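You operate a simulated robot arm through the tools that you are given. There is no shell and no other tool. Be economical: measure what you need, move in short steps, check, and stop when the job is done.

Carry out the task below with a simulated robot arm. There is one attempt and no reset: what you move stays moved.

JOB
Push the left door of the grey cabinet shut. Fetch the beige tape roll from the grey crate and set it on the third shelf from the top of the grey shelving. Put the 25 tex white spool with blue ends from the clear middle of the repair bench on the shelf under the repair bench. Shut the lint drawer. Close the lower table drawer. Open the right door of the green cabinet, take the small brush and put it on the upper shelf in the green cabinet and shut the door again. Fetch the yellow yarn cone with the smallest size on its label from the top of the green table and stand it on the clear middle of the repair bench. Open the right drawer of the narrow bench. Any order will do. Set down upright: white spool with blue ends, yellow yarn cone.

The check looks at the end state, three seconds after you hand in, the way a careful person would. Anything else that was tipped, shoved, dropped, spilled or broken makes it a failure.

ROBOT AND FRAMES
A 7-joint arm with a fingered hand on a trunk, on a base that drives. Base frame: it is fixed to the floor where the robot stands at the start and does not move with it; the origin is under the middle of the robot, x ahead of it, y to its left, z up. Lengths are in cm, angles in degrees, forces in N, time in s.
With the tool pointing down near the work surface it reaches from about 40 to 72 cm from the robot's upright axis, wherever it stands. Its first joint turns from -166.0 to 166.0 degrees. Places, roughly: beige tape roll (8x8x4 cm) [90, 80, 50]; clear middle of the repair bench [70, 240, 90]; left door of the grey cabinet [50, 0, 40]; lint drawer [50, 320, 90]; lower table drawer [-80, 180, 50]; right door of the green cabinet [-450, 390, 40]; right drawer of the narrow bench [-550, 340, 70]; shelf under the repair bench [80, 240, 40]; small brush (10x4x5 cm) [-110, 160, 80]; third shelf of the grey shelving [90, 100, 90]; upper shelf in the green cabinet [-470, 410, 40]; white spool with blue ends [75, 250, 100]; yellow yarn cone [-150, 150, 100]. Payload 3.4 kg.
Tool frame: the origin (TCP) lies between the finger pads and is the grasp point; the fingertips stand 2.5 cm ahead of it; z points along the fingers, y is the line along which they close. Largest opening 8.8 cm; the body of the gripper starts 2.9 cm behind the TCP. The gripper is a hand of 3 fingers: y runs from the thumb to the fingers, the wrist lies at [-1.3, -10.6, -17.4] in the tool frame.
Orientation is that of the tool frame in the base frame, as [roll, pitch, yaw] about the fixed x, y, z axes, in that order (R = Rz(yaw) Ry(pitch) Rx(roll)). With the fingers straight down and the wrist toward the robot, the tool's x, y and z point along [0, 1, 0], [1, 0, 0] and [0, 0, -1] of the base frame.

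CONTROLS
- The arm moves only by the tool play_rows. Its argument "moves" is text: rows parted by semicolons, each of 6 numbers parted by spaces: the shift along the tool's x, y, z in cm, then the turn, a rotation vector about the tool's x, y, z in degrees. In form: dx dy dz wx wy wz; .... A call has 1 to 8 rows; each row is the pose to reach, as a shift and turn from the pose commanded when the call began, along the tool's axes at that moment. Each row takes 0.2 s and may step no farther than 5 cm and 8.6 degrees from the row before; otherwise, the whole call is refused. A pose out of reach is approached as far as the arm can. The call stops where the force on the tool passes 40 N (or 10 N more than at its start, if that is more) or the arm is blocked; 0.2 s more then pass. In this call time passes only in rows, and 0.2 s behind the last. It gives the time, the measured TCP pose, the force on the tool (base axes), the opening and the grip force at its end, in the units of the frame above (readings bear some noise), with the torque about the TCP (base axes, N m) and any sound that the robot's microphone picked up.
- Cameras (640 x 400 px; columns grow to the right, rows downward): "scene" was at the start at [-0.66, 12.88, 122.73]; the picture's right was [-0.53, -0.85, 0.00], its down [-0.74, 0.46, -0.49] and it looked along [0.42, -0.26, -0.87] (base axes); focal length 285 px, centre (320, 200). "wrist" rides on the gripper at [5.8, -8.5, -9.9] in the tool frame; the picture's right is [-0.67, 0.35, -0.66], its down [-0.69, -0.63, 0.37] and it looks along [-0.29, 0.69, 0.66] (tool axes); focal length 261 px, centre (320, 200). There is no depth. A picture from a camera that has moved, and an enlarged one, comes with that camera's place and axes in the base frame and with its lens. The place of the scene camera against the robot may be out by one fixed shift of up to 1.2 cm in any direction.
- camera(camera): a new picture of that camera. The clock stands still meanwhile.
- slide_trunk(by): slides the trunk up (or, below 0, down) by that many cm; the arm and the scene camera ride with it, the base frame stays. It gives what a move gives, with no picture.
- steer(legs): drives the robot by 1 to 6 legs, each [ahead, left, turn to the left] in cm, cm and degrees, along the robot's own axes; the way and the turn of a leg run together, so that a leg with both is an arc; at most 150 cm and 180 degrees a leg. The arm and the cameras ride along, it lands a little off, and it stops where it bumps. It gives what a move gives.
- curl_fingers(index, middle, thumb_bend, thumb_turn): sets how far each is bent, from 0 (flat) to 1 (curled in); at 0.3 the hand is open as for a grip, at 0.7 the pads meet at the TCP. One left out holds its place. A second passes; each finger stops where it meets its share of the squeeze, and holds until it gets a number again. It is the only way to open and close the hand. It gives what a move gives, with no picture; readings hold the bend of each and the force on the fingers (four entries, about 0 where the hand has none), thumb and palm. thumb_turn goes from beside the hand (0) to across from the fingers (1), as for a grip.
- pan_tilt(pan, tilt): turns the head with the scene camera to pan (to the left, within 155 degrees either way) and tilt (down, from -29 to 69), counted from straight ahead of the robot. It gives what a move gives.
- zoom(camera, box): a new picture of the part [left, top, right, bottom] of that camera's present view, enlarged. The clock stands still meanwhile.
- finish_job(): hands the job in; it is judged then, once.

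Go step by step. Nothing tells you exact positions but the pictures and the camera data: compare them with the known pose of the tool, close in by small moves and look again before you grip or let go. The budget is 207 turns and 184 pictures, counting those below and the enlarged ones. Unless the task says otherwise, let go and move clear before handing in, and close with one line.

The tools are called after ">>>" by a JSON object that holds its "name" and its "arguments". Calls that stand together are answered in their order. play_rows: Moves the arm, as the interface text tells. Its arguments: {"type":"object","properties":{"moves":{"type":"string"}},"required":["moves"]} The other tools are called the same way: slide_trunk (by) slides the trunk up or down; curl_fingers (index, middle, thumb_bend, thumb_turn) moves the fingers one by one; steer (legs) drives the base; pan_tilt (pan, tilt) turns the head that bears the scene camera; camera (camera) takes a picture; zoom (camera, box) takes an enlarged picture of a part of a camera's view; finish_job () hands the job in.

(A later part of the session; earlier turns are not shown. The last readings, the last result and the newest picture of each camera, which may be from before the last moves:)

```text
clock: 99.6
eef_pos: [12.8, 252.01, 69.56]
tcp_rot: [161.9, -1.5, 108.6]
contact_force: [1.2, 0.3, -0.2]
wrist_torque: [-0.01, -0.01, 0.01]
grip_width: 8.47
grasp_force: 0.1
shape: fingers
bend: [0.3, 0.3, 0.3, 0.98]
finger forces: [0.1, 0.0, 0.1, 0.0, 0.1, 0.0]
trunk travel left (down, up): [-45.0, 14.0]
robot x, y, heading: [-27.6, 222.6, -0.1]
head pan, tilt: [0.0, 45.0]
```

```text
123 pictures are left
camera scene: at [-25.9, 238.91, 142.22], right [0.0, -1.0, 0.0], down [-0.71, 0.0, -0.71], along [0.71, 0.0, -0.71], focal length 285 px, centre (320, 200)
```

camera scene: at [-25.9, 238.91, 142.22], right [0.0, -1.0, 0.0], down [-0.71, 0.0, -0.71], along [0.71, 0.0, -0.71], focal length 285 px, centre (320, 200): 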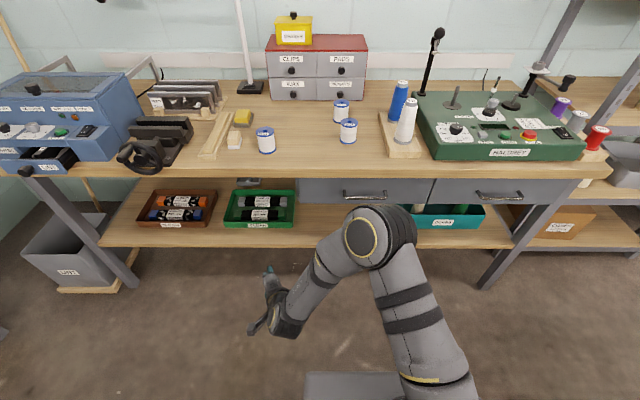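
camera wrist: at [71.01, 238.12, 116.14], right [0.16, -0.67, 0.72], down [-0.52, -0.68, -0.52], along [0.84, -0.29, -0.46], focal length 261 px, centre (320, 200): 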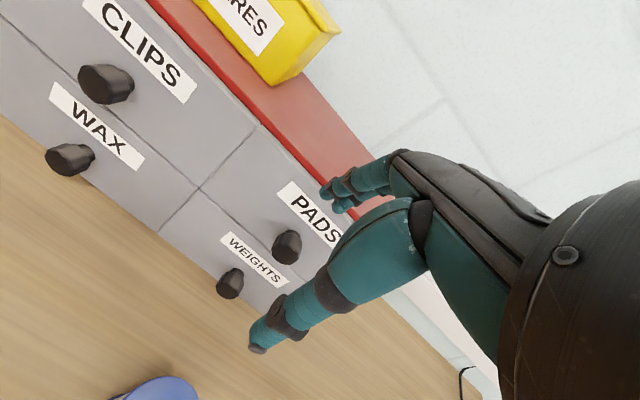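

Posture is good again, and I now also see the LINT drawer in the blue machine on the left. I bring the hand forward in front of the spool at safe height.

>>> {"name": "play_rows", "arguments": {"moves": "-2.96 1.72 -3.39 0.4 -0.72 2.2; -5.9 3.45 -6.78 0.8 -1.45 4.4; -8.9 5.2 -10.2 1.1 -2.2 6.6; -11.85 6.9 -13.55 1.5 -2.9 8.85; -14.8 8.6 -16.9 1.9 -3.6 11; -17.8 10.35 -20.3 2.3 -4.35 13.3; -20.7 12.1 -23.7 2.6 -5.1 15.5; -23.7 13.8 -27.1 3 -5.8 17.7"}}

>>> {"name": "steer", "arguments": {"legs": [[37, 0, 0]]}}

>>> {"name": "camera", "arguments": {"camera": "scene"}}

>>> {"name": "camera", "arguments": {"camera": "wrist"}}

```text
clock: 101.4
eef_pos: [25.14, 230.15, 98.93]
tcp_rot: [165.1, -1.1, 90.0]
contact_force: [0.4, 0.3, -0.1]
wrist_torque: [-0.02, 0.01, 0.02]
grip_width: 8.48
grasp_force: 0.0
shape: fingers
bend: [0.3, 0.3, 0.3, 0.98]
finger forces: [0.0, 0.0, 0.0, 0.0, 0.0, 0.0]
trunk travel left (down, up): [-45.0, 14.0]
robot x, y, heading: [-27.7, 222.39, -0.0]
head pan, tilt: [0.0, 45.0]
```

```text
clock: 103.7
eef_pos: [62.22, 230.35, 98.92]
tcp_rot: [165.2, -1.0, 90.1]
contact_force: [-0.2, 0.6, 1.2]
wrist_torque: [-0.01, -0.02, -0.02]
grip_width: 8.49
grasp_force: 0.2
shape: fingers
bend: [0.3, 0.3, 0.3, 0.98]
finger forces: [0.0, 0.1, 0.0, 0.0, 0.0, 0.0]
trunk travel left (down, up): [-45.0, 14.0]
robot x, y, heading: [9.57, 222.49, -0.2]
head pan, tilt: [0.0, 45.0]
```

```text
122 pictures are left
camera scene: at [11.24, 238.87, 142.23], right [0.0, -1.0, 0.0], down [-0.71, 0.0, -0.71], along [0.71, 0.0, -0.71], focal length 285 px, centre (320, 200)
```

scene: 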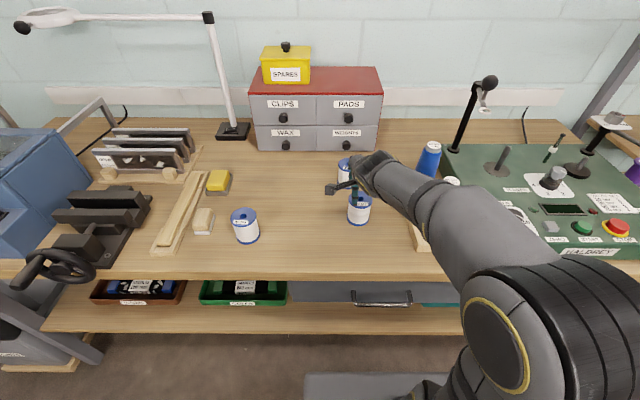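

```text
121 pictures are left
camera wrist: at [51.44, 235.81, 106.36], right [0.17, -0.68, 0.71], down [-0.51, -0.68, -0.53], along [0.84, -0.28, -0.47], focal length 261 px, centre (320, 200)
```

wrist: 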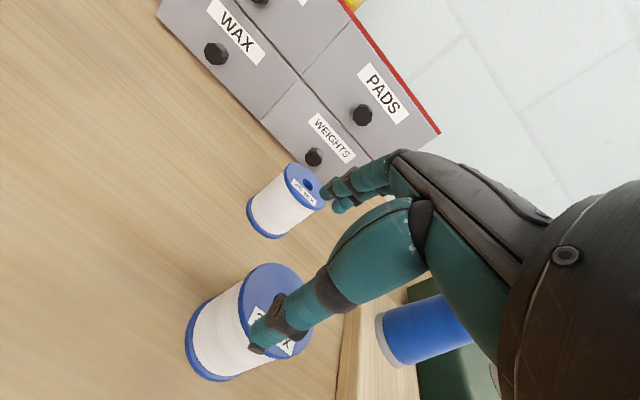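

The 25 tex spool is at about (74.4, 230.4) by the wrist camera. I rise over the 30 tex spool and go above the target.

>>> {"name": "play_rows", "arguments": {"moves": "0 1.74 -2.64 0 0 0; 0 6.35 -2.44 0 0 0; 0.1 10.57 -0.79 0 0 0; 0.1 12.3 1.23 0 0 0"}}

>>> {"name": "camera", "arguments": {"camera": "wrist"}}

>>> {"name": "zoom", "arguments": {"camera": "scene", "box": [280, 120, 440, 240]}}

```text
clock: 104.7
eef_pos: [74.47, 230.29, 100.67]
tcp_rot: [165.2, -1.0, 90.1]
contact_force: [0.0, 0.4, 0.7]
wrist_torque: [-0.02, 0.0, 0.0]
grip_width: 8.47
grasp_force: 0.1
shape: fingers
bend: [0.3, 0.3, 0.3, 0.98]
finger forces: [0.0, 0.0, 0.1, 0.1, 0.1, 0.1]
trunk travel left (down, up): [-45.0, 14.0]
robot x, y, heading: [9.57, 222.4, 0.0]
head pan, tilt: [0.0, 45.0]
```

```text
120 pictures are left
camera wrist: at [63.71, 235.84, 108.17], right [0.17, -0.68, 0.71], down [-0.51, -0.68, -0.53], along [0.84, -0.28, -0.47], focal length 261 px, centre (320, 200)
```

wrist: 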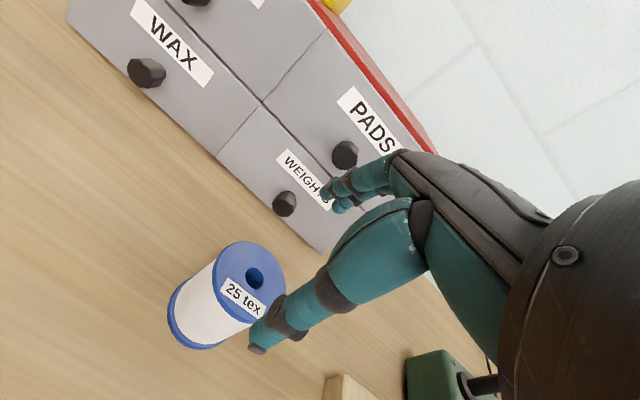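

```text
3.33 times, centred on (360, 180) of scene
camera zoom: at [11.24, 238.88, 142.23], right [0.0, -1.0, 0.0], down [-0.71, 0.0, -0.71], along [0.71, 0.0, -0.71], focal length 949 px, centre (187, 267)
```

zoom: 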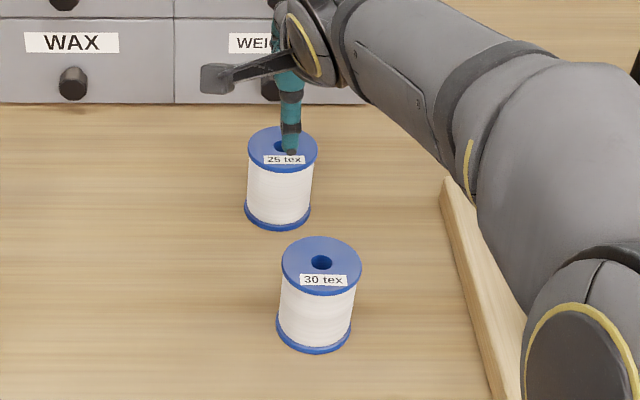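

I open the fingers slightly more, reduce the tilt to about 11°, and lower partway.

>>> {"name": "curl_fingers", "arguments": {"index": 0.2, "middle": 0.2, "thumb_bend": 0.2}}

>>> {"name": "play_rows", "arguments": {"moves": "0.2 -0.1 2 4 0 0; 0.2 -0.8 4.5 4 0 0"}}

>>> {"name": "camera", "arguments": {"camera": "wrist"}}

>>> {"name": "zoom", "arguments": {"camera": "scene", "box": [310, 130, 410, 210]}}

```text
clock: 105.7
eef_pos: [74.45, 230.31, 100.69]
tcp_rot: [165.2, -0.9, 90.1]
contact_force: [0.2, 0.2, 0.8]
wrist_torque: [0.0, -0.04, -0.03]
grip_width: 10.36
grasp_force: 0.1
shape: fingers
bend: [0.2, 0.2, 0.2, 0.97]
finger forces: [0.0, 0.0, 0.0, 0.0, 0.1, 0.0]
trunk travel left (down, up): [-45.0, 14.0]
robot x, y, heading: [9.45, 222.56, -0.1]
head pan, tilt: [0.0, 45.0]
```

```text
clock: 106.3
eef_pos: [74.75, 230.54, 96.3]
tcp_rot: [169.3, -1.0, 90.1]
contact_force: [-0.4, -0.1, 0.3]
wrist_torque: [0.0, 0.01, 0.04]
grip_width: 10.31
grasp_force: 0.1
shape: fingers
bend: [0.2, 0.2, 0.2, 0.97]
finger forces: [0.1, 0.0, 0.0, 0.1, 0.1, 0.0]
trunk travel left (down, up): [-45.0, 14.0]
robot x, y, heading: [9.47, 222.46, 0.1]
head pan, tilt: [0.0, 45.0]
```

```text
118 pictures are left
camera wrist: at [64.62, 236.13, 104.4], right [0.22, -0.68, 0.7], down [-0.55, -0.68, -0.49], along [0.81, -0.27, -0.52], focal length 261 px, centre (320, 200)
```

wrist: 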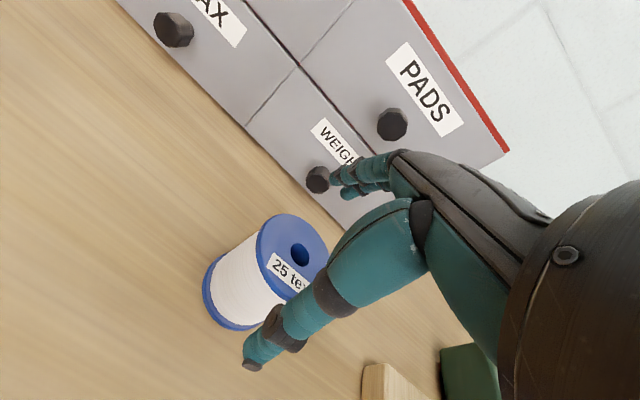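

```text
5.00 times, centred on (360, 170) of scene
camera zoom: at [11.24, 238.87, 142.23], right [0.0, -1.0, 0.0], down [-0.71, 0.0, -0.71], along [0.71, 0.0, -0.71], focal length 1424 px, centre (120, 350)
```

zoom: 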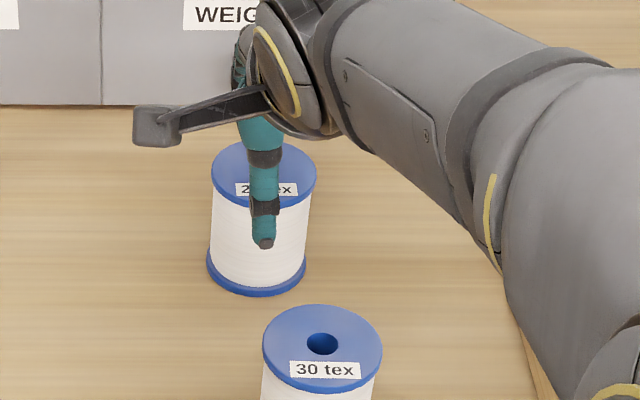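

Aligned: spool centre (75.0, 230.7). I lower the rest and close.

>>> {"name": "play_rows", "arguments": {"moves": "0.1 -0.26 2.5 0 0 0; 0.1 -0.7 4.9 0 0 0"}}

>>> {"name": "curl_fingers", "arguments": {"index": 0.6, "middle": 0.6, "thumb_bend": 0.6}}

>>> {"name": "camera", "arguments": {"camera": "wrist"}}

>>> {"name": "zoom", "arguments": {"camera": "scene", "box": [310, 130, 410, 210]}}

```text
clock: 106.9
eef_pos: [75.06, 230.83, 91.3]
tcp_rot: [169.2, -1.0, 90.1]
contact_force: [-0.4, 0.2, -0.5]
wrist_torque: [-0.04, 0.02, -0.01]
grip_width: 10.32
grasp_force: 0.0
shape: fingers
bend: [0.2, 0.2, 0.2, 0.97]
finger forces: [0.0, 0.1, 0.0, 0.1, 0.0, 0.0]
trunk travel left (down, up): [-45.0, 14.0]
robot x, y, heading: [9.33, 222.76, 0.2]
head pan, tilt: [0.0, 45.0]
```

```text
clock: 107.9
eef_pos: [74.96, 230.88, 91.37]
tcp_rot: [169.1, -1.0, 90.2]
contact_force: [1.4, 0.7, 4.5]
wrist_torque: [0.01, 0.1, -0.06]
grip_width: 5.0
grasp_force: 18.0
shape: fingers
bend: [0.49, 0.53, 0.45, 0.99]
finger forces: [14.2, 5.4, 0.1, 0.0, 16.7, 0.0]
trunk travel left (down, up): [-45.0, 14.0]
robot x, y, heading: [9.2, 222.45, 0.1]
head pan, tilt: [0.0, 45.0]
```

```text
116 pictures are left
camera wrist: at [64.78, 236.32, 99.62], right [0.22, -0.68, 0.7], down [-0.55, -0.68, -0.49], along [0.81, -0.27, -0.52], focal length 261 px, centre (320, 200)
```

wrist: 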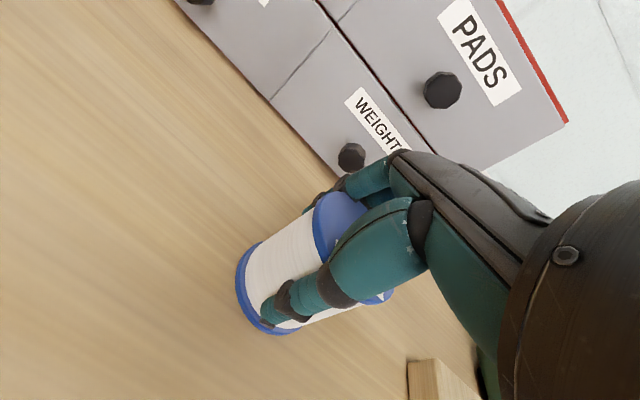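

```text
5.00 times, centred on (360, 170) of scene
camera zoom: at [11.19, 238.88, 142.23], right [0.0, -1.0, 0.0], down [-0.71, 0.0, -0.71], along [0.71, 0.0, -0.71], focal length 1424 px, centre (120, 350)
```

zoom: 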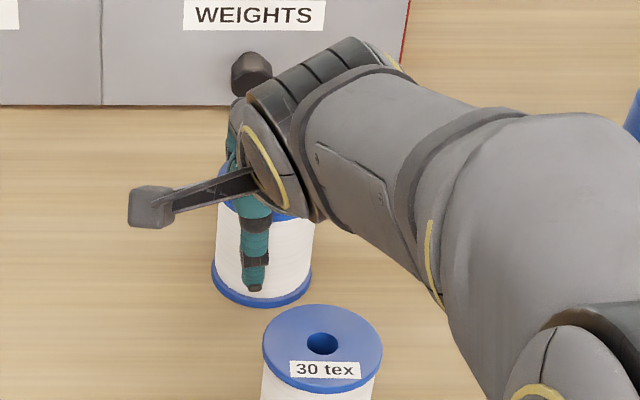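

The spool is gripped (5 cm, 18 N). I lift with the trunk, drive back, retract a bit, and lower the trunk for the under-shelf.

>>> {"name": "slide_trunk", "arguments": {"by": 10}}

>>> {"name": "steer", "arguments": {"legs": [[-38, 0, 0]]}}

>>> {"name": "play_rows", "arguments": {"moves": "0 -3.9 -0.75 0 0 0; 0 -7.8 -1.5 0 0 0"}}

>>> {"name": "slide_trunk", "arguments": {"by": -48}}

>>> {"name": "pan_tilt", "arguments": {"pan": 0, "tilt": 32}}

>>> {"name": "camera", "arguments": {"camera": "scene"}}

>>> {"name": "camera", "arguments": {"camera": "wrist"}}

```text
clock: 109.3
eef_pos: [75.04, 230.84, 101.21]
tcp_rot: [169.2, -0.9, 90.1]
contact_force: [1.0, 0.7, -0.6]
wrist_torque: [0.02, -0.02, 0.03]
grip_width: 4.92
grasp_force: 16.8
shape: fingers
bend: [0.5, 0.53, 0.45, 1.0]
finger forces: [12.5, 5.4, 0.1, 0.0, 16.7, 0.0]
trunk travel left (down, up): [-55.0, 4.0]
robot x, y, heading: [9.21, 222.71, 0.0]
head pan, tilt: [0.0, 45.0]
```

```text
clock: 111.7
eef_pos: [36.87, 230.77, 101.39]
tcp_rot: [169.2, -1.0, 90.2]
contact_force: [0.2, -1.5, -1.4]
wrist_torque: [-0.01, 0.01, -0.01]
grip_width: 4.96
grasp_force: 17.6
shape: fingers
bend: [0.5, 0.53, 0.45, 1.0]
finger forces: [12.6, 5.4, 0.0, 0.1, 16.7, 0.1]
trunk travel left (down, up): [-55.0, 4.0]
robot x, y, heading: [-28.95, 222.28, -0.1]
head pan, tilt: [0.0, 45.0]
```

```text
clock: 112.3
eef_pos: [28.95, 230.68, 101.23]
tcp_rot: [169.2, -1.1, 90.2]
contact_force: [0.5, 0.7, -0.6]
wrist_torque: [0.0, 0.0, 0.0]
grip_width: 4.94
grasp_force: 16.6
shape: fingers
bend: [0.5, 0.53, 0.45, 1.0]
finger forces: [12.5, 5.3, 0.1, 0.0, 16.7, 0.0]
trunk travel left (down, up): [-55.0, 4.0]
robot x, y, heading: [-28.89, 222.48, -0.1]
head pan, tilt: [0.0, 45.0]
```

```text
refused: -48 is not a number from -40 to 40
```

```text
clock: 113.0
eef_pos: [29.01, 230.78, 101.32]
tcp_rot: [169.1, -1.0, 90.2]
contact_force: [-0.4, 0.7, -1.0]
wrist_torque: [0.04, 0.0, 0.0]
grip_width: 4.93
grasp_force: 17.0
shape: fingers
bend: [0.5, 0.53, 0.45, 1.0]
finger forces: [12.5, 5.4, 0.0, 0.0, 16.8, 0.0]
trunk travel left (down, up): [-55.0, 4.0]
robot x, y, heading: [-28.53, 222.29, 0.2]
head pan, tilt: [0.0, 32.0]
```

```text
114 pictures are left
camera scene: at [-26.05, 238.85, 154.17], right [0.0, -1.0, 0.0], down [-0.53, 0.0, -0.85], along [0.85, 0.0, -0.53], focal length 285 px, centre (320, 200)
```

scene: 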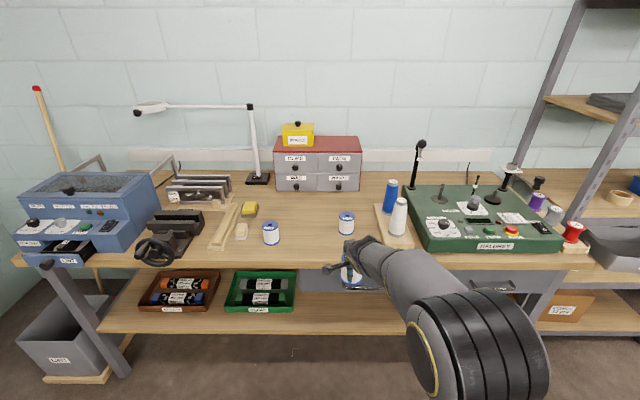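

```text
113 pictures are left
camera wrist: at [18.79, 236.26, 109.59], right [0.22, -0.68, 0.7], down [-0.55, -0.68, -0.49], along [0.81, -0.27, -0.52], focal length 261 px, centre (320, 200)
```

wrist: 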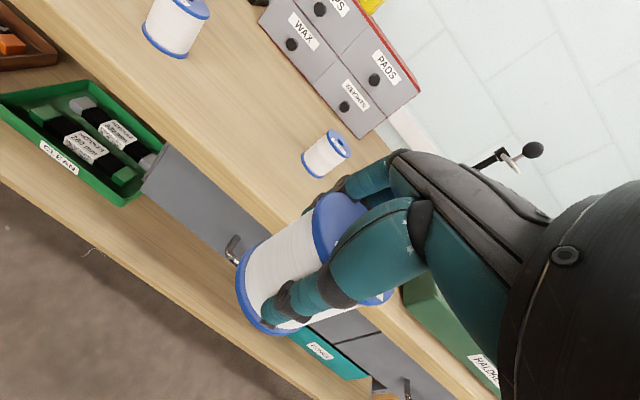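

The spool is held; other two spools untouched. I lower the trunk in two steps.

>>> {"name": "slide_trunk", "arguments": {"by": -40}}

>>> {"name": "slide_trunk", "arguments": {"by": -8}}

>>> {"name": "camera", "arguments": {"camera": "scene"}}

>>> {"name": "camera", "arguments": {"camera": "wrist"}}

```text
clock: 116.9
eef_pos: [28.93, 230.73, 61.36]
tcp_rot: [169.2, -1.0, 90.2]
contact_force: [-0.3, -0.1, -1.5]
wrist_torque: [0.02, 0.02, -0.02]
grip_width: 4.93
grasp_force: 17.6
shape: fingers
bend: [0.5, 0.53, 0.45, 1.0]
finger forces: [12.3, 5.4, 0.0, 0.1, 16.6, 0.0]
trunk travel left (down, up): [-15.0, 44.0]
robot x, y, heading: [-28.88, 222.14, -0.0]
head pan, tilt: [0.0, 32.0]
```

```text
clock: 118.0
eef_pos: [29.05, 230.76, 53.38]
tcp_rot: [169.2, -1.0, 90.1]
contact_force: [-0.2, -0.6, -0.3]
wrist_torque: [0.01, -0.01, -0.01]
grip_width: 4.94
grasp_force: 17.4
shape: fingers
bend: [0.5, 0.53, 0.45, 1.0]
finger forces: [12.3, 5.3, 0.0, 0.0, 16.4, 0.0]
trunk travel left (down, up): [-7.0, 52.0]
robot x, y, heading: [-28.68, 222.27, 0.0]
head pan, tilt: [0.0, 32.0]
```

```text
112 pictures are left
camera scene: at [-26.05, 238.85, 106.18], right [0.0, -1.0, 0.0], down [-0.53, 0.0, -0.85], along [0.85, 0.0, -0.53], focal length 285 px, centre (320, 200)
```

scene: 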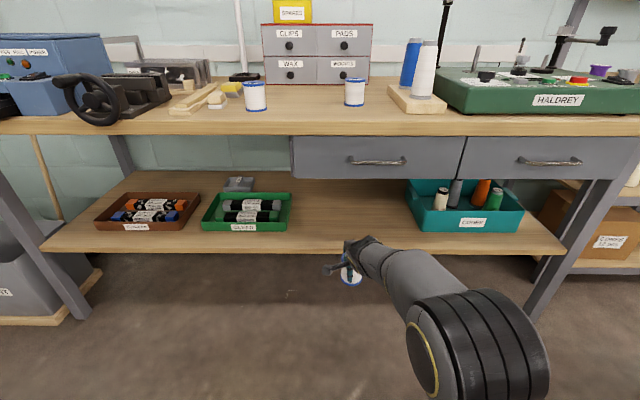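

```text
111 pictures are left
camera wrist: at [18.77, 236.26, 61.6], right [0.22, -0.68, 0.7], down [-0.55, -0.68, -0.49], along [0.81, -0.27, -0.52], focal length 261 px, centre (320, 200)
```

wrist: 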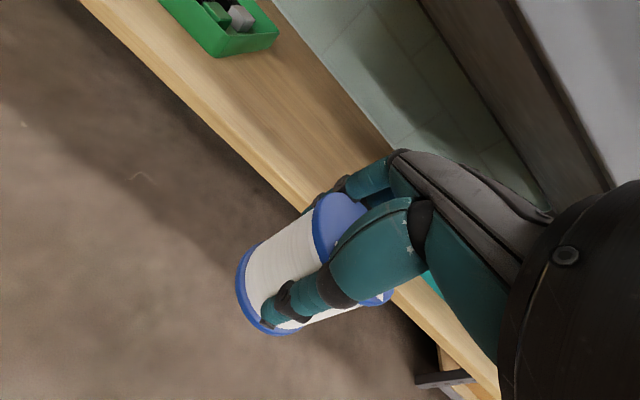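

Shelf top is near z 41.6, front edge x≈49.5, with clear space at y≈231. I lower a bit and drive in so the spool is over the shelf.

>>> {"name": "slide_trunk", "arguments": {"by": -4}}

>>> {"name": "steer", "arguments": {"legs": [[27.5, 0, 0]]}}

>>> {"name": "pan_tilt", "arguments": {"pan": 0, "tilt": 45}}

>>> {"name": "camera", "arguments": {"camera": "scene"}}

>>> {"name": "camera", "arguments": {"camera": "wrist"}}

```text
clock: 118.9
eef_pos: [28.99, 230.63, 49.4]
tcp_rot: [169.2, -1.0, 90.2]
contact_force: [0.9, 0.0, -0.8]
wrist_torque: [0.02, 0.01, 0.0]
grip_width: 4.93
grasp_force: 16.6
shape: fingers
bend: [0.5, 0.53, 0.45, 1.0]
finger forces: [12.3, 5.3, 0.0, 0.0, 16.5, 0.0]
trunk travel left (down, up): [-3.0, 56.0]
robot x, y, heading: [-28.81, 222.51, 0.1]
head pan, tilt: [0.0, 32.0]
```

```text
clock: 120.8
eef_pos: [56.37, 230.71, 49.41]
tcp_rot: [169.2, -1.0, 90.2]
contact_force: [-0.3, -0.6, -0.4]
wrist_torque: [0.0, 0.01, 0.01]
grip_width: 4.92
grasp_force: 17.4
shape: fingers
bend: [0.5, 0.53, 0.45, 1.0]
finger forces: [12.3, 5.4, 0.1, 0.0, 16.5, 0.0]
trunk travel left (down, up): [-3.0, 56.0]
robot x, y, heading: [-0.92, 222.39, -0.1]
head pan, tilt: [0.0, 32.0]
```

```text
clock: 121.5
eef_pos: [56.42, 230.86, 49.3]
tcp_rot: [169.2, -1.0, 90.2]
contact_force: [0.2, 0.2, -0.4]
wrist_torque: [0.03, 0.0, 0.01]
grip_width: 4.9
grasp_force: 16.9
shape: fingers
bend: [0.5, 0.53, 0.45, 1.0]
finger forces: [12.3, 5.4, 0.1, 0.1, 16.5, 0.0]
trunk travel left (down, up): [-3.0, 56.0]
robot x, y, heading: [-1.34, 222.1, 0.2]
head pan, tilt: [0.0, 45.0]
```

```text
110 pictures are left
camera scene: at [0.54, 238.89, 100.23], right [0.0, -1.0, 0.0], down [-0.71, 0.0, -0.71], along [0.71, 0.0, -0.71], focal length 285 px, centre (320, 200)
```

scene: 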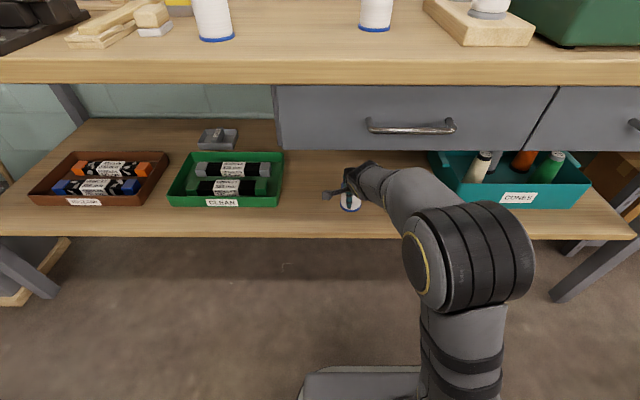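

```text
109 pictures are left
camera wrist: at [46.18, 236.34, 57.59], right [0.22, -0.68, 0.7], down [-0.55, -0.68, -0.49], along [0.81, -0.27, -0.52], focal length 261 px, centre (320, 200)
```

wrist: 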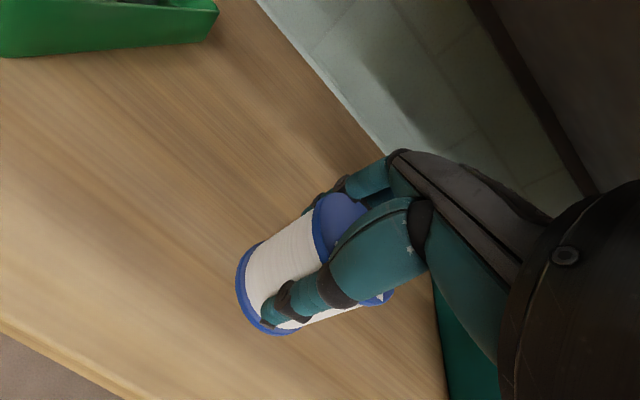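

>>> {"name": "play_rows", "arguments": {"moves": "0 -0.19 1 0 0 0; 0 -0.37 2 0 0 0; 0 -0.46 2.4 0 0 0"}}

>>> {"name": "zoom", "arguments": {"camera": "scene", "box": [300, 150, 420, 230]}}

```text
clock: 122.3
eef_pos: [56.5, 230.87, 46.83]
tcp_rot: [169.3, -1.0, 90.2]
contact_force: [-0.2, 0.5, -1.1]
wrist_torque: [0.03, 0.0, -0.01]
grip_width: 4.93
grasp_force: 16.4
shape: fingers
bend: [0.5, 0.53, 0.45, 1.0]
finger forces: [12.2, 5.4, 0.1, 0.0, 16.4, 0.0]
trunk travel left (down, up): [-3.0, 56.0]
robot x, y, heading: [-1.39, 222.0, -0.0]
head pan, tilt: [0.0, 45.0]
```

```text
5.00 times, centred on (360, 190) of scene
camera zoom: at [0.54, 238.89, 100.23], right [0.0, -1.0, 0.0], down [-0.71, 0.0, -0.71], along [0.71, 0.0, -0.71], focal length 1424 px, centre (120, 250)
```

zoom: 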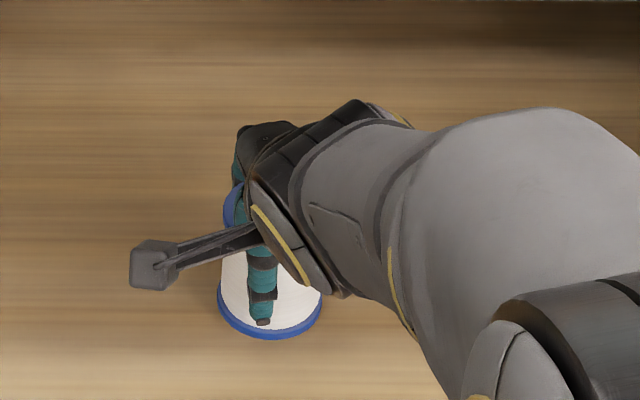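

>>> {"name": "play_rows", "arguments": {"moves": "0 -0.1 0.5 0 0 0; 0 -0.15 0.8 0 0 0"}}

```text
clock: 122.9
eef_pos: [56.43, 230.95, 46.11]
tcp_rot: [169.1, -0.9, 90.2]
contact_force: [0.7, 0.2, -0.7]
wrist_torque: [0.0, 0.01, 0.0]
grip_width: 4.91
grasp_force: 17.3
shape: fingers
bend: [0.5, 0.53, 0.45, 1.0]
finger forces: [12.2, 5.4, 0.1, 0.1, 16.5, 0.0]
trunk travel left (down, up): [-3.0, 56.0]
robot x, y, heading: [-1.12, 222.45, -0.1]
head pan, tilt: [0.0, 45.0]
```

>>> {"name": "play_rows", "arguments": {"moves": "0 -0.1 0.5 0 0 0; 0 -0.15 0.8 0 0 0"}}

>>> {"name": "zoom", "arguments": {"camera": "scene", "box": [300, 150, 420, 230]}}

```text
clock: 123.5
eef_pos: [56.35, 231.01, 45.44]
tcp_rot: [169.1, -1.1, 90.4]
contact_force: [0.0, 0.3, 5.5]
wrist_torque: [0.03, 0.19, -0.02]
grip_width: 4.95
grasp_force: 18.3
shape: fingers
bend: [0.5, 0.53, 0.45, 1.0]
finger forces: [13.6, 5.2, 0.1, 0.0, 17.6, 0.0]
trunk travel left (down, up): [-3.0, 56.0]
robot x, y, heading: [-1.77, 222.36, -0.1]
head pan, tilt: [0.0, 45.0]
```

```text
5.00 times, centred on (360, 190) of scene
camera zoom: at [0.49, 238.89, 100.25], right [0.0, -1.0, 0.0], down [-0.71, 0.0, -0.71], along [0.71, 0.0, -0.71], focal length 1424 px, centre (120, 250)
```

zoom: 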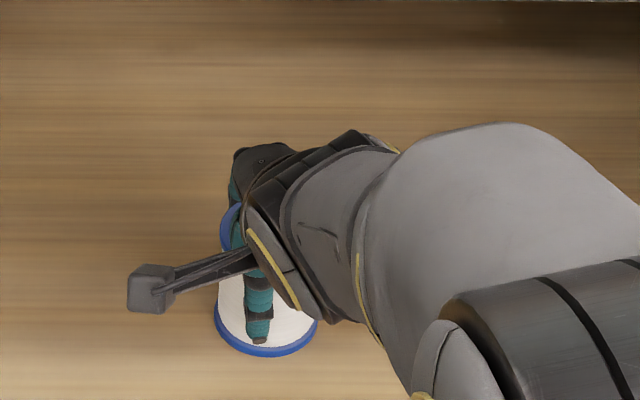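

It touches the shelf. I open the hand and rise.

>>> {"name": "curl_fingers", "arguments": {"index": 0.2, "middle": 0.2, "thumb_bend": 0.2}}

>>> {"name": "camera", "arguments": {"camera": "wrist"}}

```text
clock: 124.5
eef_pos: [56.33, 230.84, 45.26]
tcp_rot: [169.1, -1.0, 90.2]
contact_force: [0.6, -0.4, 0.0]
wrist_torque: [0.03, -0.02, 0.0]
grip_width: 10.31
grasp_force: 0.0
shape: fingers
bend: [0.2, 0.2, 0.2, 0.97]
finger forces: [0.0, 0.1, 0.0, 0.0, 0.0, 0.0]
trunk travel left (down, up): [-3.0, 56.0]
robot x, y, heading: [-1.48, 222.52, 0.0]
head pan, tilt: [0.0, 45.0]
```

```text
106 pictures are left
camera wrist: at [46.15, 236.42, 53.52], right [0.22, -0.68, 0.7], down [-0.55, -0.68, -0.49], along [0.81, -0.27, -0.52], focal length 261 px, centre (320, 200)
```

wrist: 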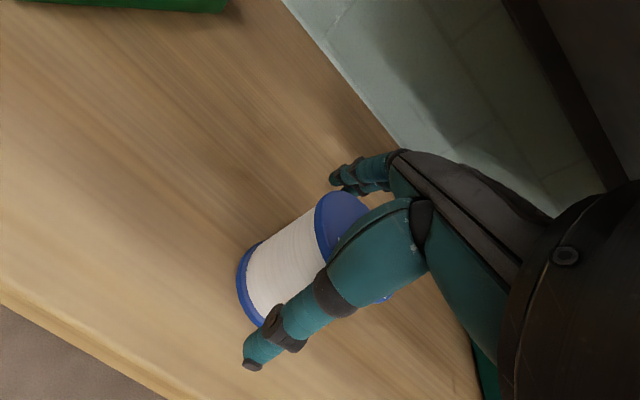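

The spool stands free. I rise with a slight forward tilt so the fingers clear its top while the wrist stays below the drawer handle.

>>> {"name": "play_rows", "arguments": {"moves": "0 0.37 -1.96 -2 0 0; 0 0.6 -3.95 -5 0 0; 0 0.5 -5.5 -8 0 0; 0 0.4 -6 -8 0 0"}}

>>> {"name": "camera", "arguments": {"camera": "wrist"}}

>>> {"name": "zoom", "arguments": {"camera": "scene", "box": [280, 100, 440, 220]}}

```text
clock: 125.5
eef_pos: [55.74, 230.83, 51.22]
tcp_rot: [161.3, -0.9, 90.2]
contact_force: [0.8, -0.6, 1.0]
wrist_torque: [-0.01, 0.0, -0.01]
grip_width: 10.33
grasp_force: 0.1
shape: fingers
bend: [0.2, 0.2, 0.2, 0.97]
finger forces: [0.0, 0.1, 0.0, 0.0, 0.1, 0.0]
trunk travel left (down, up): [-3.0, 56.0]
robot x, y, heading: [-1.12, 222.6, 0.2]
head pan, tilt: [0.0, 45.0]
```

```text
105 pictures are left
camera wrist: at [44.42, 236.34, 58.0], right [0.12, -0.68, 0.72], down [-0.48, -0.68, -0.56], along [0.87, -0.27, -0.41], focal length 261 px, centre (320, 200)
```

wrist: 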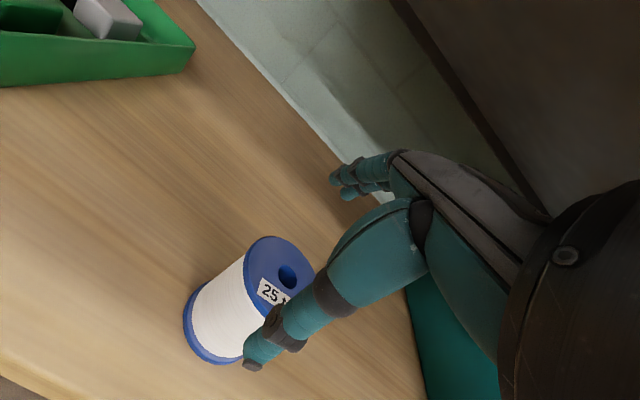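

```text
3.33 times, centred on (360, 160) of scene
camera zoom: at [0.53, 238.89, 100.23], right [0.0, -1.0, 0.0], down [-0.71, 0.0, -0.71], along [0.71, 0.0, -0.71], focal length 949 px, centre (187, 333)
```

zoom: 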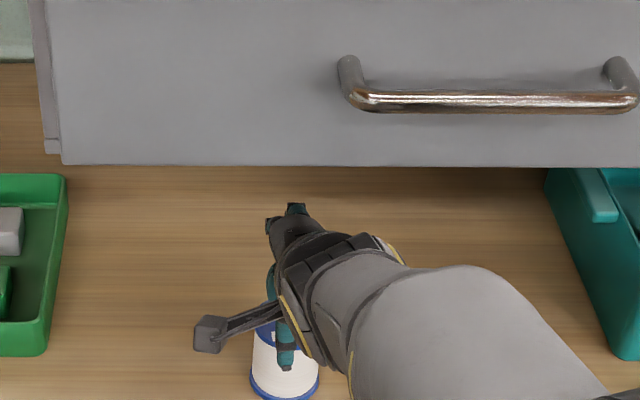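

Fingers are above the spool's top; I drive straight back and look.

>>> {"name": "steer", "arguments": {"legs": [[-25, 0, 0]]}}

>>> {"name": "camera", "arguments": {"camera": "scene"}}

```text
clock: 127.4
eef_pos: [30.62, 230.9, 51.31]
tcp_rot: [161.2, -1.0, 90.2]
contact_force: [0.1, -0.1, -1.1]
wrist_torque: [-0.02, 0.01, -0.01]
grip_width: 10.34
grasp_force: 0.1
shape: fingers
bend: [0.2, 0.2, 0.2, 0.97]
finger forces: [0.0, 0.0, 0.1, 0.1, 0.0, 0.1]
trunk travel left (down, up): [-3.0, 56.0]
robot x, y, heading: [-26.55, 222.41, 0.3]
head pan, tilt: [0.0, 45.0]
```

```text
103 pictures are left
camera scene: at [-24.64, 238.83, 100.23], right [0.0, -1.0, 0.0], down [-0.71, 0.0, -0.71], along [0.71, 0.0, -0.71], focal length 285 px, centre (320, 200)
```

scene: 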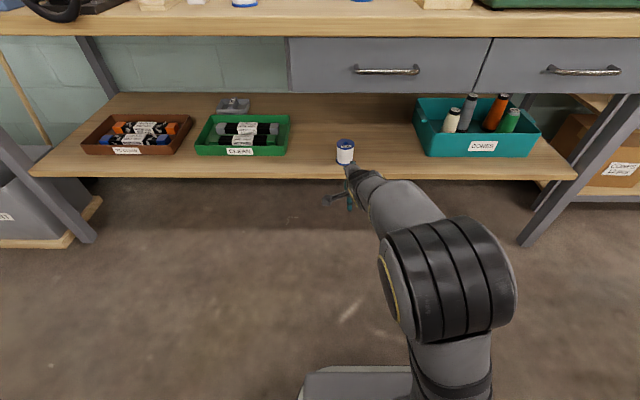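

The spool stands upright on the under-shelf. Next the LINT drawer of the blue machine on the left end: I raise the trunk, close the fingers, and drive left.

>>> {"name": "slide_trunk", "arguments": {"by": 40}}

>>> {"name": "steer", "arguments": {"legs": [[0, 90, 0]]}}

>>> {"name": "curl_fingers", "arguments": {"index": 0.7, "middle": 0.7, "thumb_bend": 0.6}}

>>> {"name": "camera", "arguments": {"camera": "scene"}}

>>> {"name": "camera", "arguments": {"camera": "wrist"}}

```text
clock: 131.2
eef_pos: [30.58, 230.78, 91.36]
tcp_rot: [161.2, -1.1, 90.4]
contact_force: [-0.4, 0.2, -0.8]
wrist_torque: [0.0, -0.02, 0.03]
grip_width: 10.34
grasp_force: 0.1
shape: fingers
bend: [0.2, 0.2, 0.2, 0.97]
finger forces: [0.0, 0.0, 0.0, 0.0, 0.0, 0.1]
trunk travel left (down, up): [-43.0, 16.0]
robot x, y, heading: [-26.13, 222.46, 0.4]
head pan, tilt: [0.0, 45.0]
```

```text
clock: 135.9
eef_pos: [29.99, 320.98, 91.24]
tcp_rot: [161.2, -1.0, 90.4]
contact_force: [-1.1, 0.3, 0.0]
wrist_torque: [-0.01, -0.01, 0.02]
grip_width: 10.35
grasp_force: 0.1
shape: fingers
bend: [0.2, 0.2, 0.2, 0.97]
finger forces: [0.1, 0.1, 0.0, 0.0, 0.0, 0.1]
trunk travel left (down, up): [-43.0, 16.0]
robot x, y, heading: [-26.75, 312.39, 0.3]
head pan, tilt: [0.0, 45.0]
```

```text
clock: 136.9
eef_pos: [30.14, 320.94, 91.22]
tcp_rot: [161.2, -0.9, 90.5]
contact_force: [0.6, -0.3, -0.4]
wrist_torque: [-0.02, -0.02, -0.01]
grip_width: 0.95
grasp_force: 0.1
shape: fingers
bend: [0.7, 0.7, 0.6, 1.0]
finger forces: [0.0, 0.0, 0.1, 0.0, 0.0, 0.1]
trunk travel left (down, up): [-43.0, 16.0]
robot x, y, heading: [-26.97, 312.5, 0.3]
head pan, tilt: [0.0, 45.0]
```

```text
102 pictures are left
camera scene: at [-25.16, 328.79, 140.23], right [0.01, -1.0, 0.0], down [-0.71, 0.0, -0.71], along [0.71, 0.0, -0.71], focal length 285 px, centre (320, 200)
```

scene: 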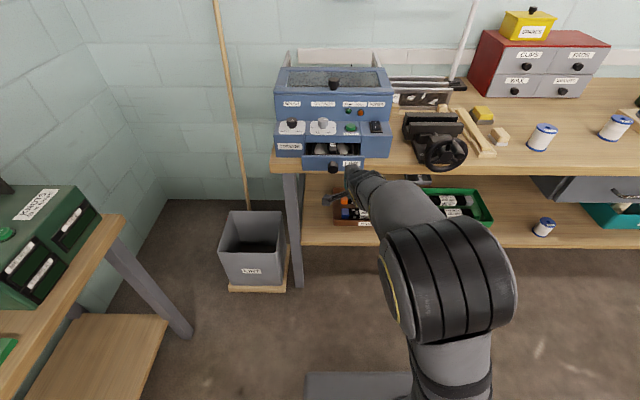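

```text
101 pictures are left
camera wrist: at [18.75, 326.46, 97.99], right [0.13, -0.68, 0.72], down [-0.47, -0.68, -0.56], along [0.87, -0.27, -0.41], focal length 261 px, centre (320, 200)
```

wrist: 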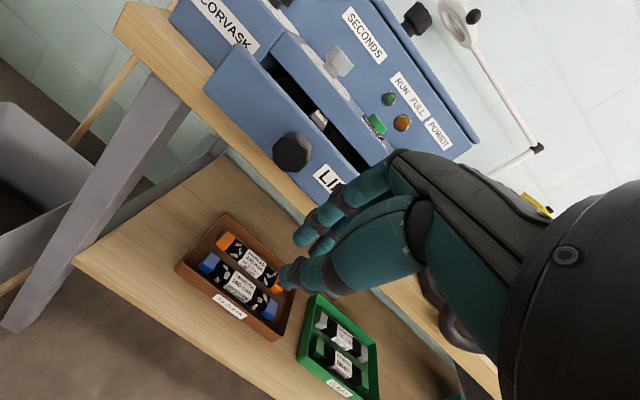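

The LINT drawer's knob is at about (39.6, 325, 89.5). I tilt the hand to point forward, so the fingertips lead, and then will push beside the knob.

>>> {"name": "play_rows", "arguments": {"moves": "-0.5 -0.5 0 -8 0 0; -1 -1 0 -16 0 0; -1.5 -1.5 0 -24 0 0; -1.5 -2 0 -32 0 0; -1.5 -2.2 0.4 -38 0 0"}}

>>> {"name": "camera", "arguments": {"camera": "scene"}}

>>> {"name": "camera", "arguments": {"camera": "wrist"}}

```text
clock: 138.1
eef_pos: [28.1, 319.46, 90.25]
tcp_rot: [123.1, -1.0, 90.4]
contact_force: [1.0, 0.2, 0.2]
wrist_torque: [-0.03, 0.0, -0.01]
grip_width: 0.95
grasp_force: 0.0
shape: fingers
bend: [0.7, 0.7, 0.6, 1.0]
finger forces: [0.0, 0.0, 0.0, 0.1, 0.1, 0.1]
trunk travel left (down, up): [-43.0, 16.0]
robot x, y, heading: [-26.83, 312.32, 0.2]
head pan, tilt: [0.0, 45.0]
```

```text
100 pictures are left
camera scene: at [-25.16, 328.79, 140.23], right [0.01, -1.0, 0.0], down [-0.71, 0.0, -0.71], along [0.71, 0.0, -0.71], focal length 285 px, centre (320, 200)
```

scene: 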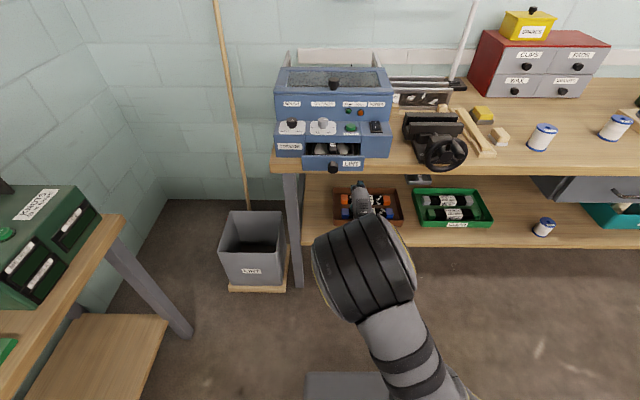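

```text
99 pictures are left
camera wrist: at [15.05, 325.09, 88.52], right [-0.35, -0.68, 0.64], down [-0.03, -0.67, -0.74], along [0.94, -0.28, 0.22], focal length 261 px, centre (320, 200)
```

wrist: 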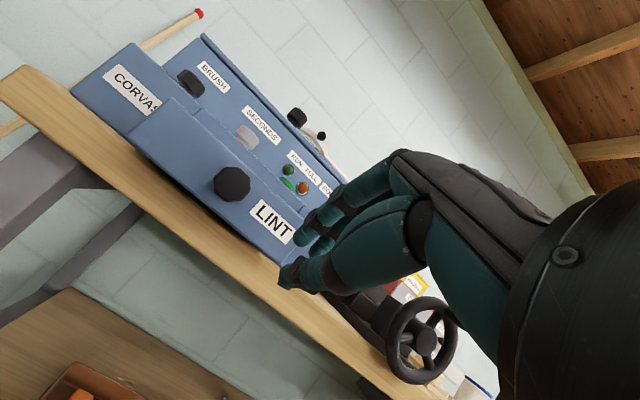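

Fingertips line up with the LINT label. I push forward until it stops.

>>> {"name": "play_rows", "arguments": {"moves": "0 2.18 3.35 0 0 0; 0 4.37 6.7 0 0 0; 0 5.73 8.8 0 0 0; 0 6.83 10.5 0 0 0; 0 7.9 12.15 0 0 0; 0 9 13.8 0 0 0; 0 10.1 15.5 0 0 0; 0 11.2 17.2 0 0 0"}}

>>> {"name": "zoom", "arguments": {"camera": "scene", "box": [240, 60, 440, 200]}}

```text
clock: 139.8
eef_pos: [46.58, 319.6, 90.77]
tcp_rot: [122.5, -1.1, 90.5]
contact_force: [-43.0, -3.8, 11.4]
wrist_torque: [-0.06, 0.13, -0.24]
grip_width: 0.01
grasp_force: 21.6
shape: fingers
bend: [0.72, 0.74, 0.59, 1.0]
finger forces: [13.3, 25.6, 0.1, 0.0, 4.5, 0.0]
trunk travel left (down, up): [-43.0, 16.0]
robot x, y, heading: [-26.95, 312.48, 0.4]
head pan, tilt: [0.0, 45.0]
stopped in row 8: the force on the tool passed its limit at 55 N (the readings are from after the stop); the commanded pose is now the measured one
```

```text
2.86 times, centred on (340, 130) of scene
camera zoom: at [-26.11, 328.73, 140.27], right [0.01, -1.0, 0.0], down [-0.7, 0.0, -0.71], along [0.71, 0.01, -0.7], focal length 814 px, centre (263, 400)
```

zoom: 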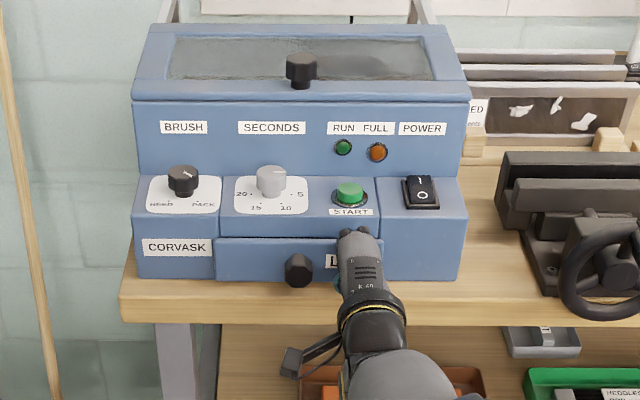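

The drawer is flush. I back off straight and check.

>>> {"name": "play_rows", "arguments": {"moves": "0 -2.6 -4.1 0 0 0; 0 -5.2 -8.2 0 0 0; 0 -7.8 -12.3 0 0 0; 0 -10 -16 0 0 0"}}

>>> {"name": "camera", "arguments": {"camera": "scene"}}

```text
clock: 140.8
eef_pos: [28.27, 319.6, 90.58]
tcp_rot: [123.0, -1.1, 90.7]
contact_force: [0.1, 0.6, 0.3]
wrist_torque: [-0.01, 0.01, 0.0]
grip_width: 0.9
grasp_force: 0.0
shape: fingers
bend: [0.7, 0.7, 0.6, 1.0]
finger forces: [0.0, 0.0, 0.0, 0.0, 0.1, 0.1]
trunk travel left (down, up): [-43.0, 16.0]
robot x, y, heading: [-26.77, 312.57, 0.4]
head pan, tilt: [0.0, 45.0]
```

```text
97 pictures are left
camera scene: at [-25.24, 328.79, 140.23], right [0.01, -1.0, 0.0], down [-0.71, 0.0, -0.71], along [0.71, 0.0, -0.71], focal length 285 px, centre (320, 200)
```

scene: 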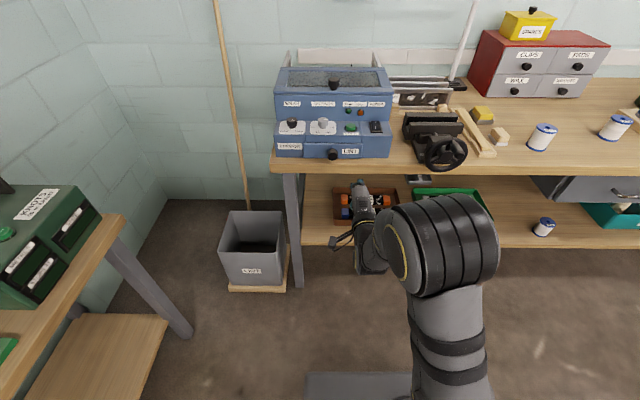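

Lint drawer done. Next I turn around clockwise toward the green table and drive to stand before its drawers.

>>> {"name": "steer", "arguments": {"legs": [[0, 0, -180], [-14, 0, 0], [0, 128, 0]]}}

>>> {"name": "camera", "arguments": {"camera": "scene"}}

```text
clock: 155.5
eef_pos: [-69.04, 179.15, 90.61]
tcp_rot: [123.1, -1.1, -90.6]
contact_force: [-0.3, -0.8, 0.2]
wrist_torque: [0.01, -0.03, -0.01]
grip_width: 0.91
grasp_force: 0.2
shape: fingers
bend: [0.7, 0.7, 0.6, 1.0]
finger forces: [0.1, 0.1, 0.1, 0.1, 0.0, 0.1]
trunk travel left (down, up): [-43.0, 16.0]
robot x, y, heading: [-13.45, 185.14, 179.1]
head pan, tilt: [0.0, 45.0]
```

```text
96 pictures are left
camera scene: at [-16.24, 169.86, 140.23], right [0.01, 1.0, 0.0], down [0.71, -0.01, -0.71], along [-0.71, 0.01, -0.71], focal length 285 px, centre (320, 200)
```

scene: 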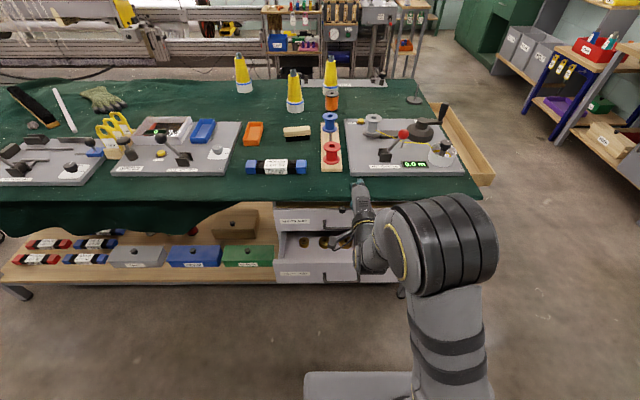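

I see the lower drawer open about 9 cm, face near x −71, z 42–55. I back up, shift beside its handle, lower the trunk, and look.

>>> {"name": "steer", "arguments": {"legs": [[-15, -10, 0]]}}

>>> {"name": "slide_trunk", "arguments": {"by": -40}}

>>> {"name": "camera", "arguments": {"camera": "scene"}}

>>> {"name": "camera", "arguments": {"camera": "wrist"}}

```text
clock: 157.0
eef_pos: [-53.9, 188.95, 90.5]
tcp_rot: [123.0, -1.1, -90.7]
contact_force: [0.2, 0.3, -0.6]
wrist_torque: [0.0, -0.02, -0.02]
grip_width: 0.92
grasp_force: 0.0
shape: fingers
bend: [0.7, 0.7, 0.6, 1.0]
finger forces: [0.1, 0.0, 0.1, 0.0, 0.0, 0.0]
trunk travel left (down, up): [-43.0, 16.0]
robot x, y, heading: [1.38, 194.62, 179.3]
head pan, tilt: [0.0, 45.0]
```

```text
clock: 160.8
eef_pos: [-53.89, 188.97, 50.57]
tcp_rot: [123.1, -1.1, -90.7]
contact_force: [0.5, 0.5, 0.5]
wrist_torque: [0.03, 0.01, 0.03]
grip_width: 0.91
grasp_force: 0.0
shape: fingers
bend: [0.7, 0.7, 0.6, 1.0]
finger forces: [0.0, 0.1, 0.0, 0.0, 0.0, 0.0]
trunk travel left (down, up): [-3.0, 56.0]
robot x, y, heading: [1.39, 195.06, 179.3]
head pan, tilt: [0.0, 45.0]
```

```text
95 pictures are left
camera scene: at [-1.22, 179.65, 100.23], right [0.01, 1.0, 0.0], down [0.71, -0.01, -0.71], along [-0.71, 0.01, -0.71], focal length 285 px, centre (320, 200)
```

scene: 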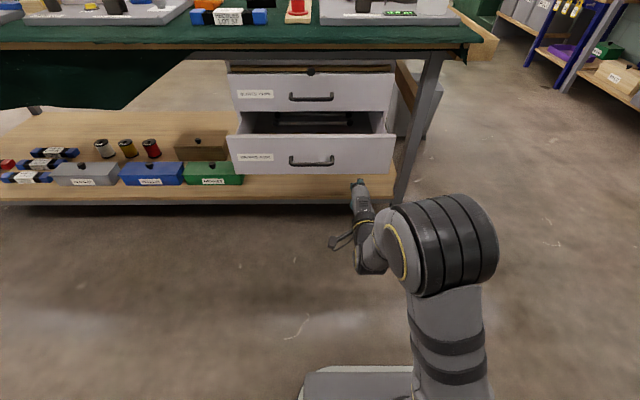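

```text
94 pictures are left
camera wrist: at [-41.08, 182.87, 48.95], right [0.37, 0.68, 0.64], down [0.04, 0.67, -0.74], along [-0.93, 0.3, 0.22], focal length 261 px, centre (320, 200)
```

wrist: 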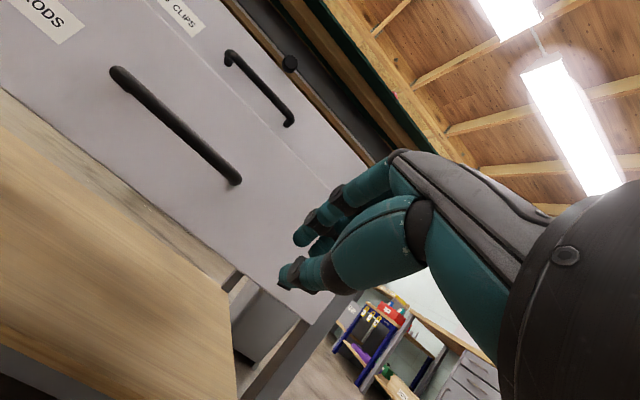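

Lower drawer's face is at x≈−70, closed plane ≈−80. I drive up close and push with the arm beside the handle.

>>> {"name": "steer", "arguments": {"legs": [[11, 0, 0]]}}

>>> {"name": "play_rows", "arguments": {"moves": "0 1.37 2.1 0 0 0; 0 2.73 4.2 0 0 0; 0 4.1 6.3 0 0 0; 0 5.2 8 0 0 0; 0 6.3 9.6 0 0 0; 0 7.4 11.3 0 0 0; 0 8.2 12.5 0 0 0"}}

>>> {"name": "camera", "arguments": {"camera": "scene"}}

```text
clock: 162.1
eef_pos: [-64.98, 189.0, 50.53]
tcp_rot: [123.0, -1.1, -90.5]
contact_force: [-0.1, -0.4, 0.7]
wrist_torque: [0.0, 0.02, 0.01]
grip_width: 0.88
grasp_force: 0.1
shape: fingers
bend: [0.7, 0.7, 0.6, 1.0]
finger forces: [0.0, 0.0, 0.1, 0.0, 0.0, 0.0]
trunk travel left (down, up): [-3.0, 56.0]
robot x, y, heading: [-9.27, 194.78, 179.3]
head pan, tilt: [0.0, 45.0]
```

```text
clock: 163.7
eef_pos: [-79.98, 189.22, 50.69]
tcp_rot: [122.9, -1.0, -90.8]
contact_force: [3.3, 0.2, -0.4]
wrist_torque: [-0.01, 0.06, -0.02]
grip_width: 0.87
grasp_force: 1.5
shape: fingers
bend: [0.7, 0.7, 0.6, 1.0]
finger forces: [0.8, 2.4, 0.0, 0.0, 0.0, 0.0]
trunk travel left (down, up): [-3.0, 56.0]
robot x, y, heading: [-9.95, 195.06, 179.1]
head pan, tilt: [0.0, 45.0]
```

```text
93 pictures are left
camera scene: at [-12.28, 179.82, 100.23], right [0.01, 1.0, 0.0], down [0.71, -0.01, -0.71], along [-0.71, 0.01, -0.71], focal length 285 px, centre (320, 200)
```

scene: 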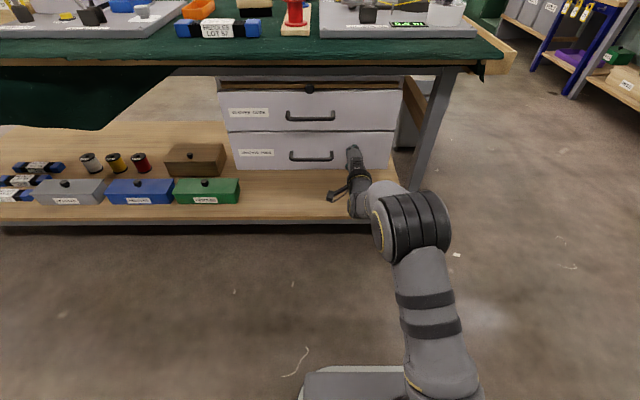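

It is nearly shut with only light force; I keep pushing until it resists.

>>> {"name": "play_rows", "arguments": {"moves": "0 0.55 0.84 0 0 0; 0 1.09 1.68 0 0 0; 0 1.64 2.5 0 0 0; 0 2.2 3.35 0 0 0; 0 2.7 4.2 0 0 0"}}

>>> {"name": "zoom", "arguments": {"camera": "scene", "box": [200, 60, 440, 210]}}

```text
clock: 164.2
eef_pos: [-81.18, 189.22, 51.11]
tcp_rot: [122.4, -1.1, -90.7]
contact_force: [34.3, 3.0, 10.4]
wrist_torque: [0.07, -0.02, -0.22]
grip_width: 0.0
grasp_force: 16.1
shape: fingers
bend: [0.72, 0.73, 0.59, 1.0]
finger forces: [10.8, 22.0, 0.0, 0.0, 0.9, 0.0]
trunk travel left (down, up): [-3.0, 56.0]
robot x, y, heading: [-9.85, 194.86, 179.0]
head pan, tilt: [0.0, 45.0]
stopped in row 2: the force on the tool passed its limit at 48 N (the readings are from after the stop); the commanded pose is now the measured one
```

```text
2.67 times, centred on (320, 135) of scene
camera zoom: at [-11.92, 179.84, 100.25], right [0.01, 1.0, 0.0], down [0.7, -0.01, -0.71], along [-0.71, 0.01, -0.7], focal length 759 px, centre (320, 373)
```

zoom: 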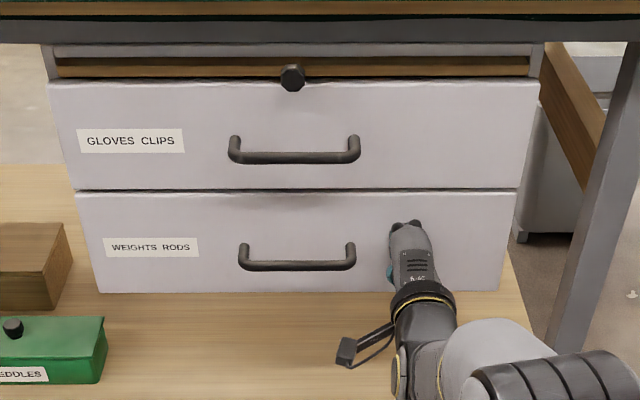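

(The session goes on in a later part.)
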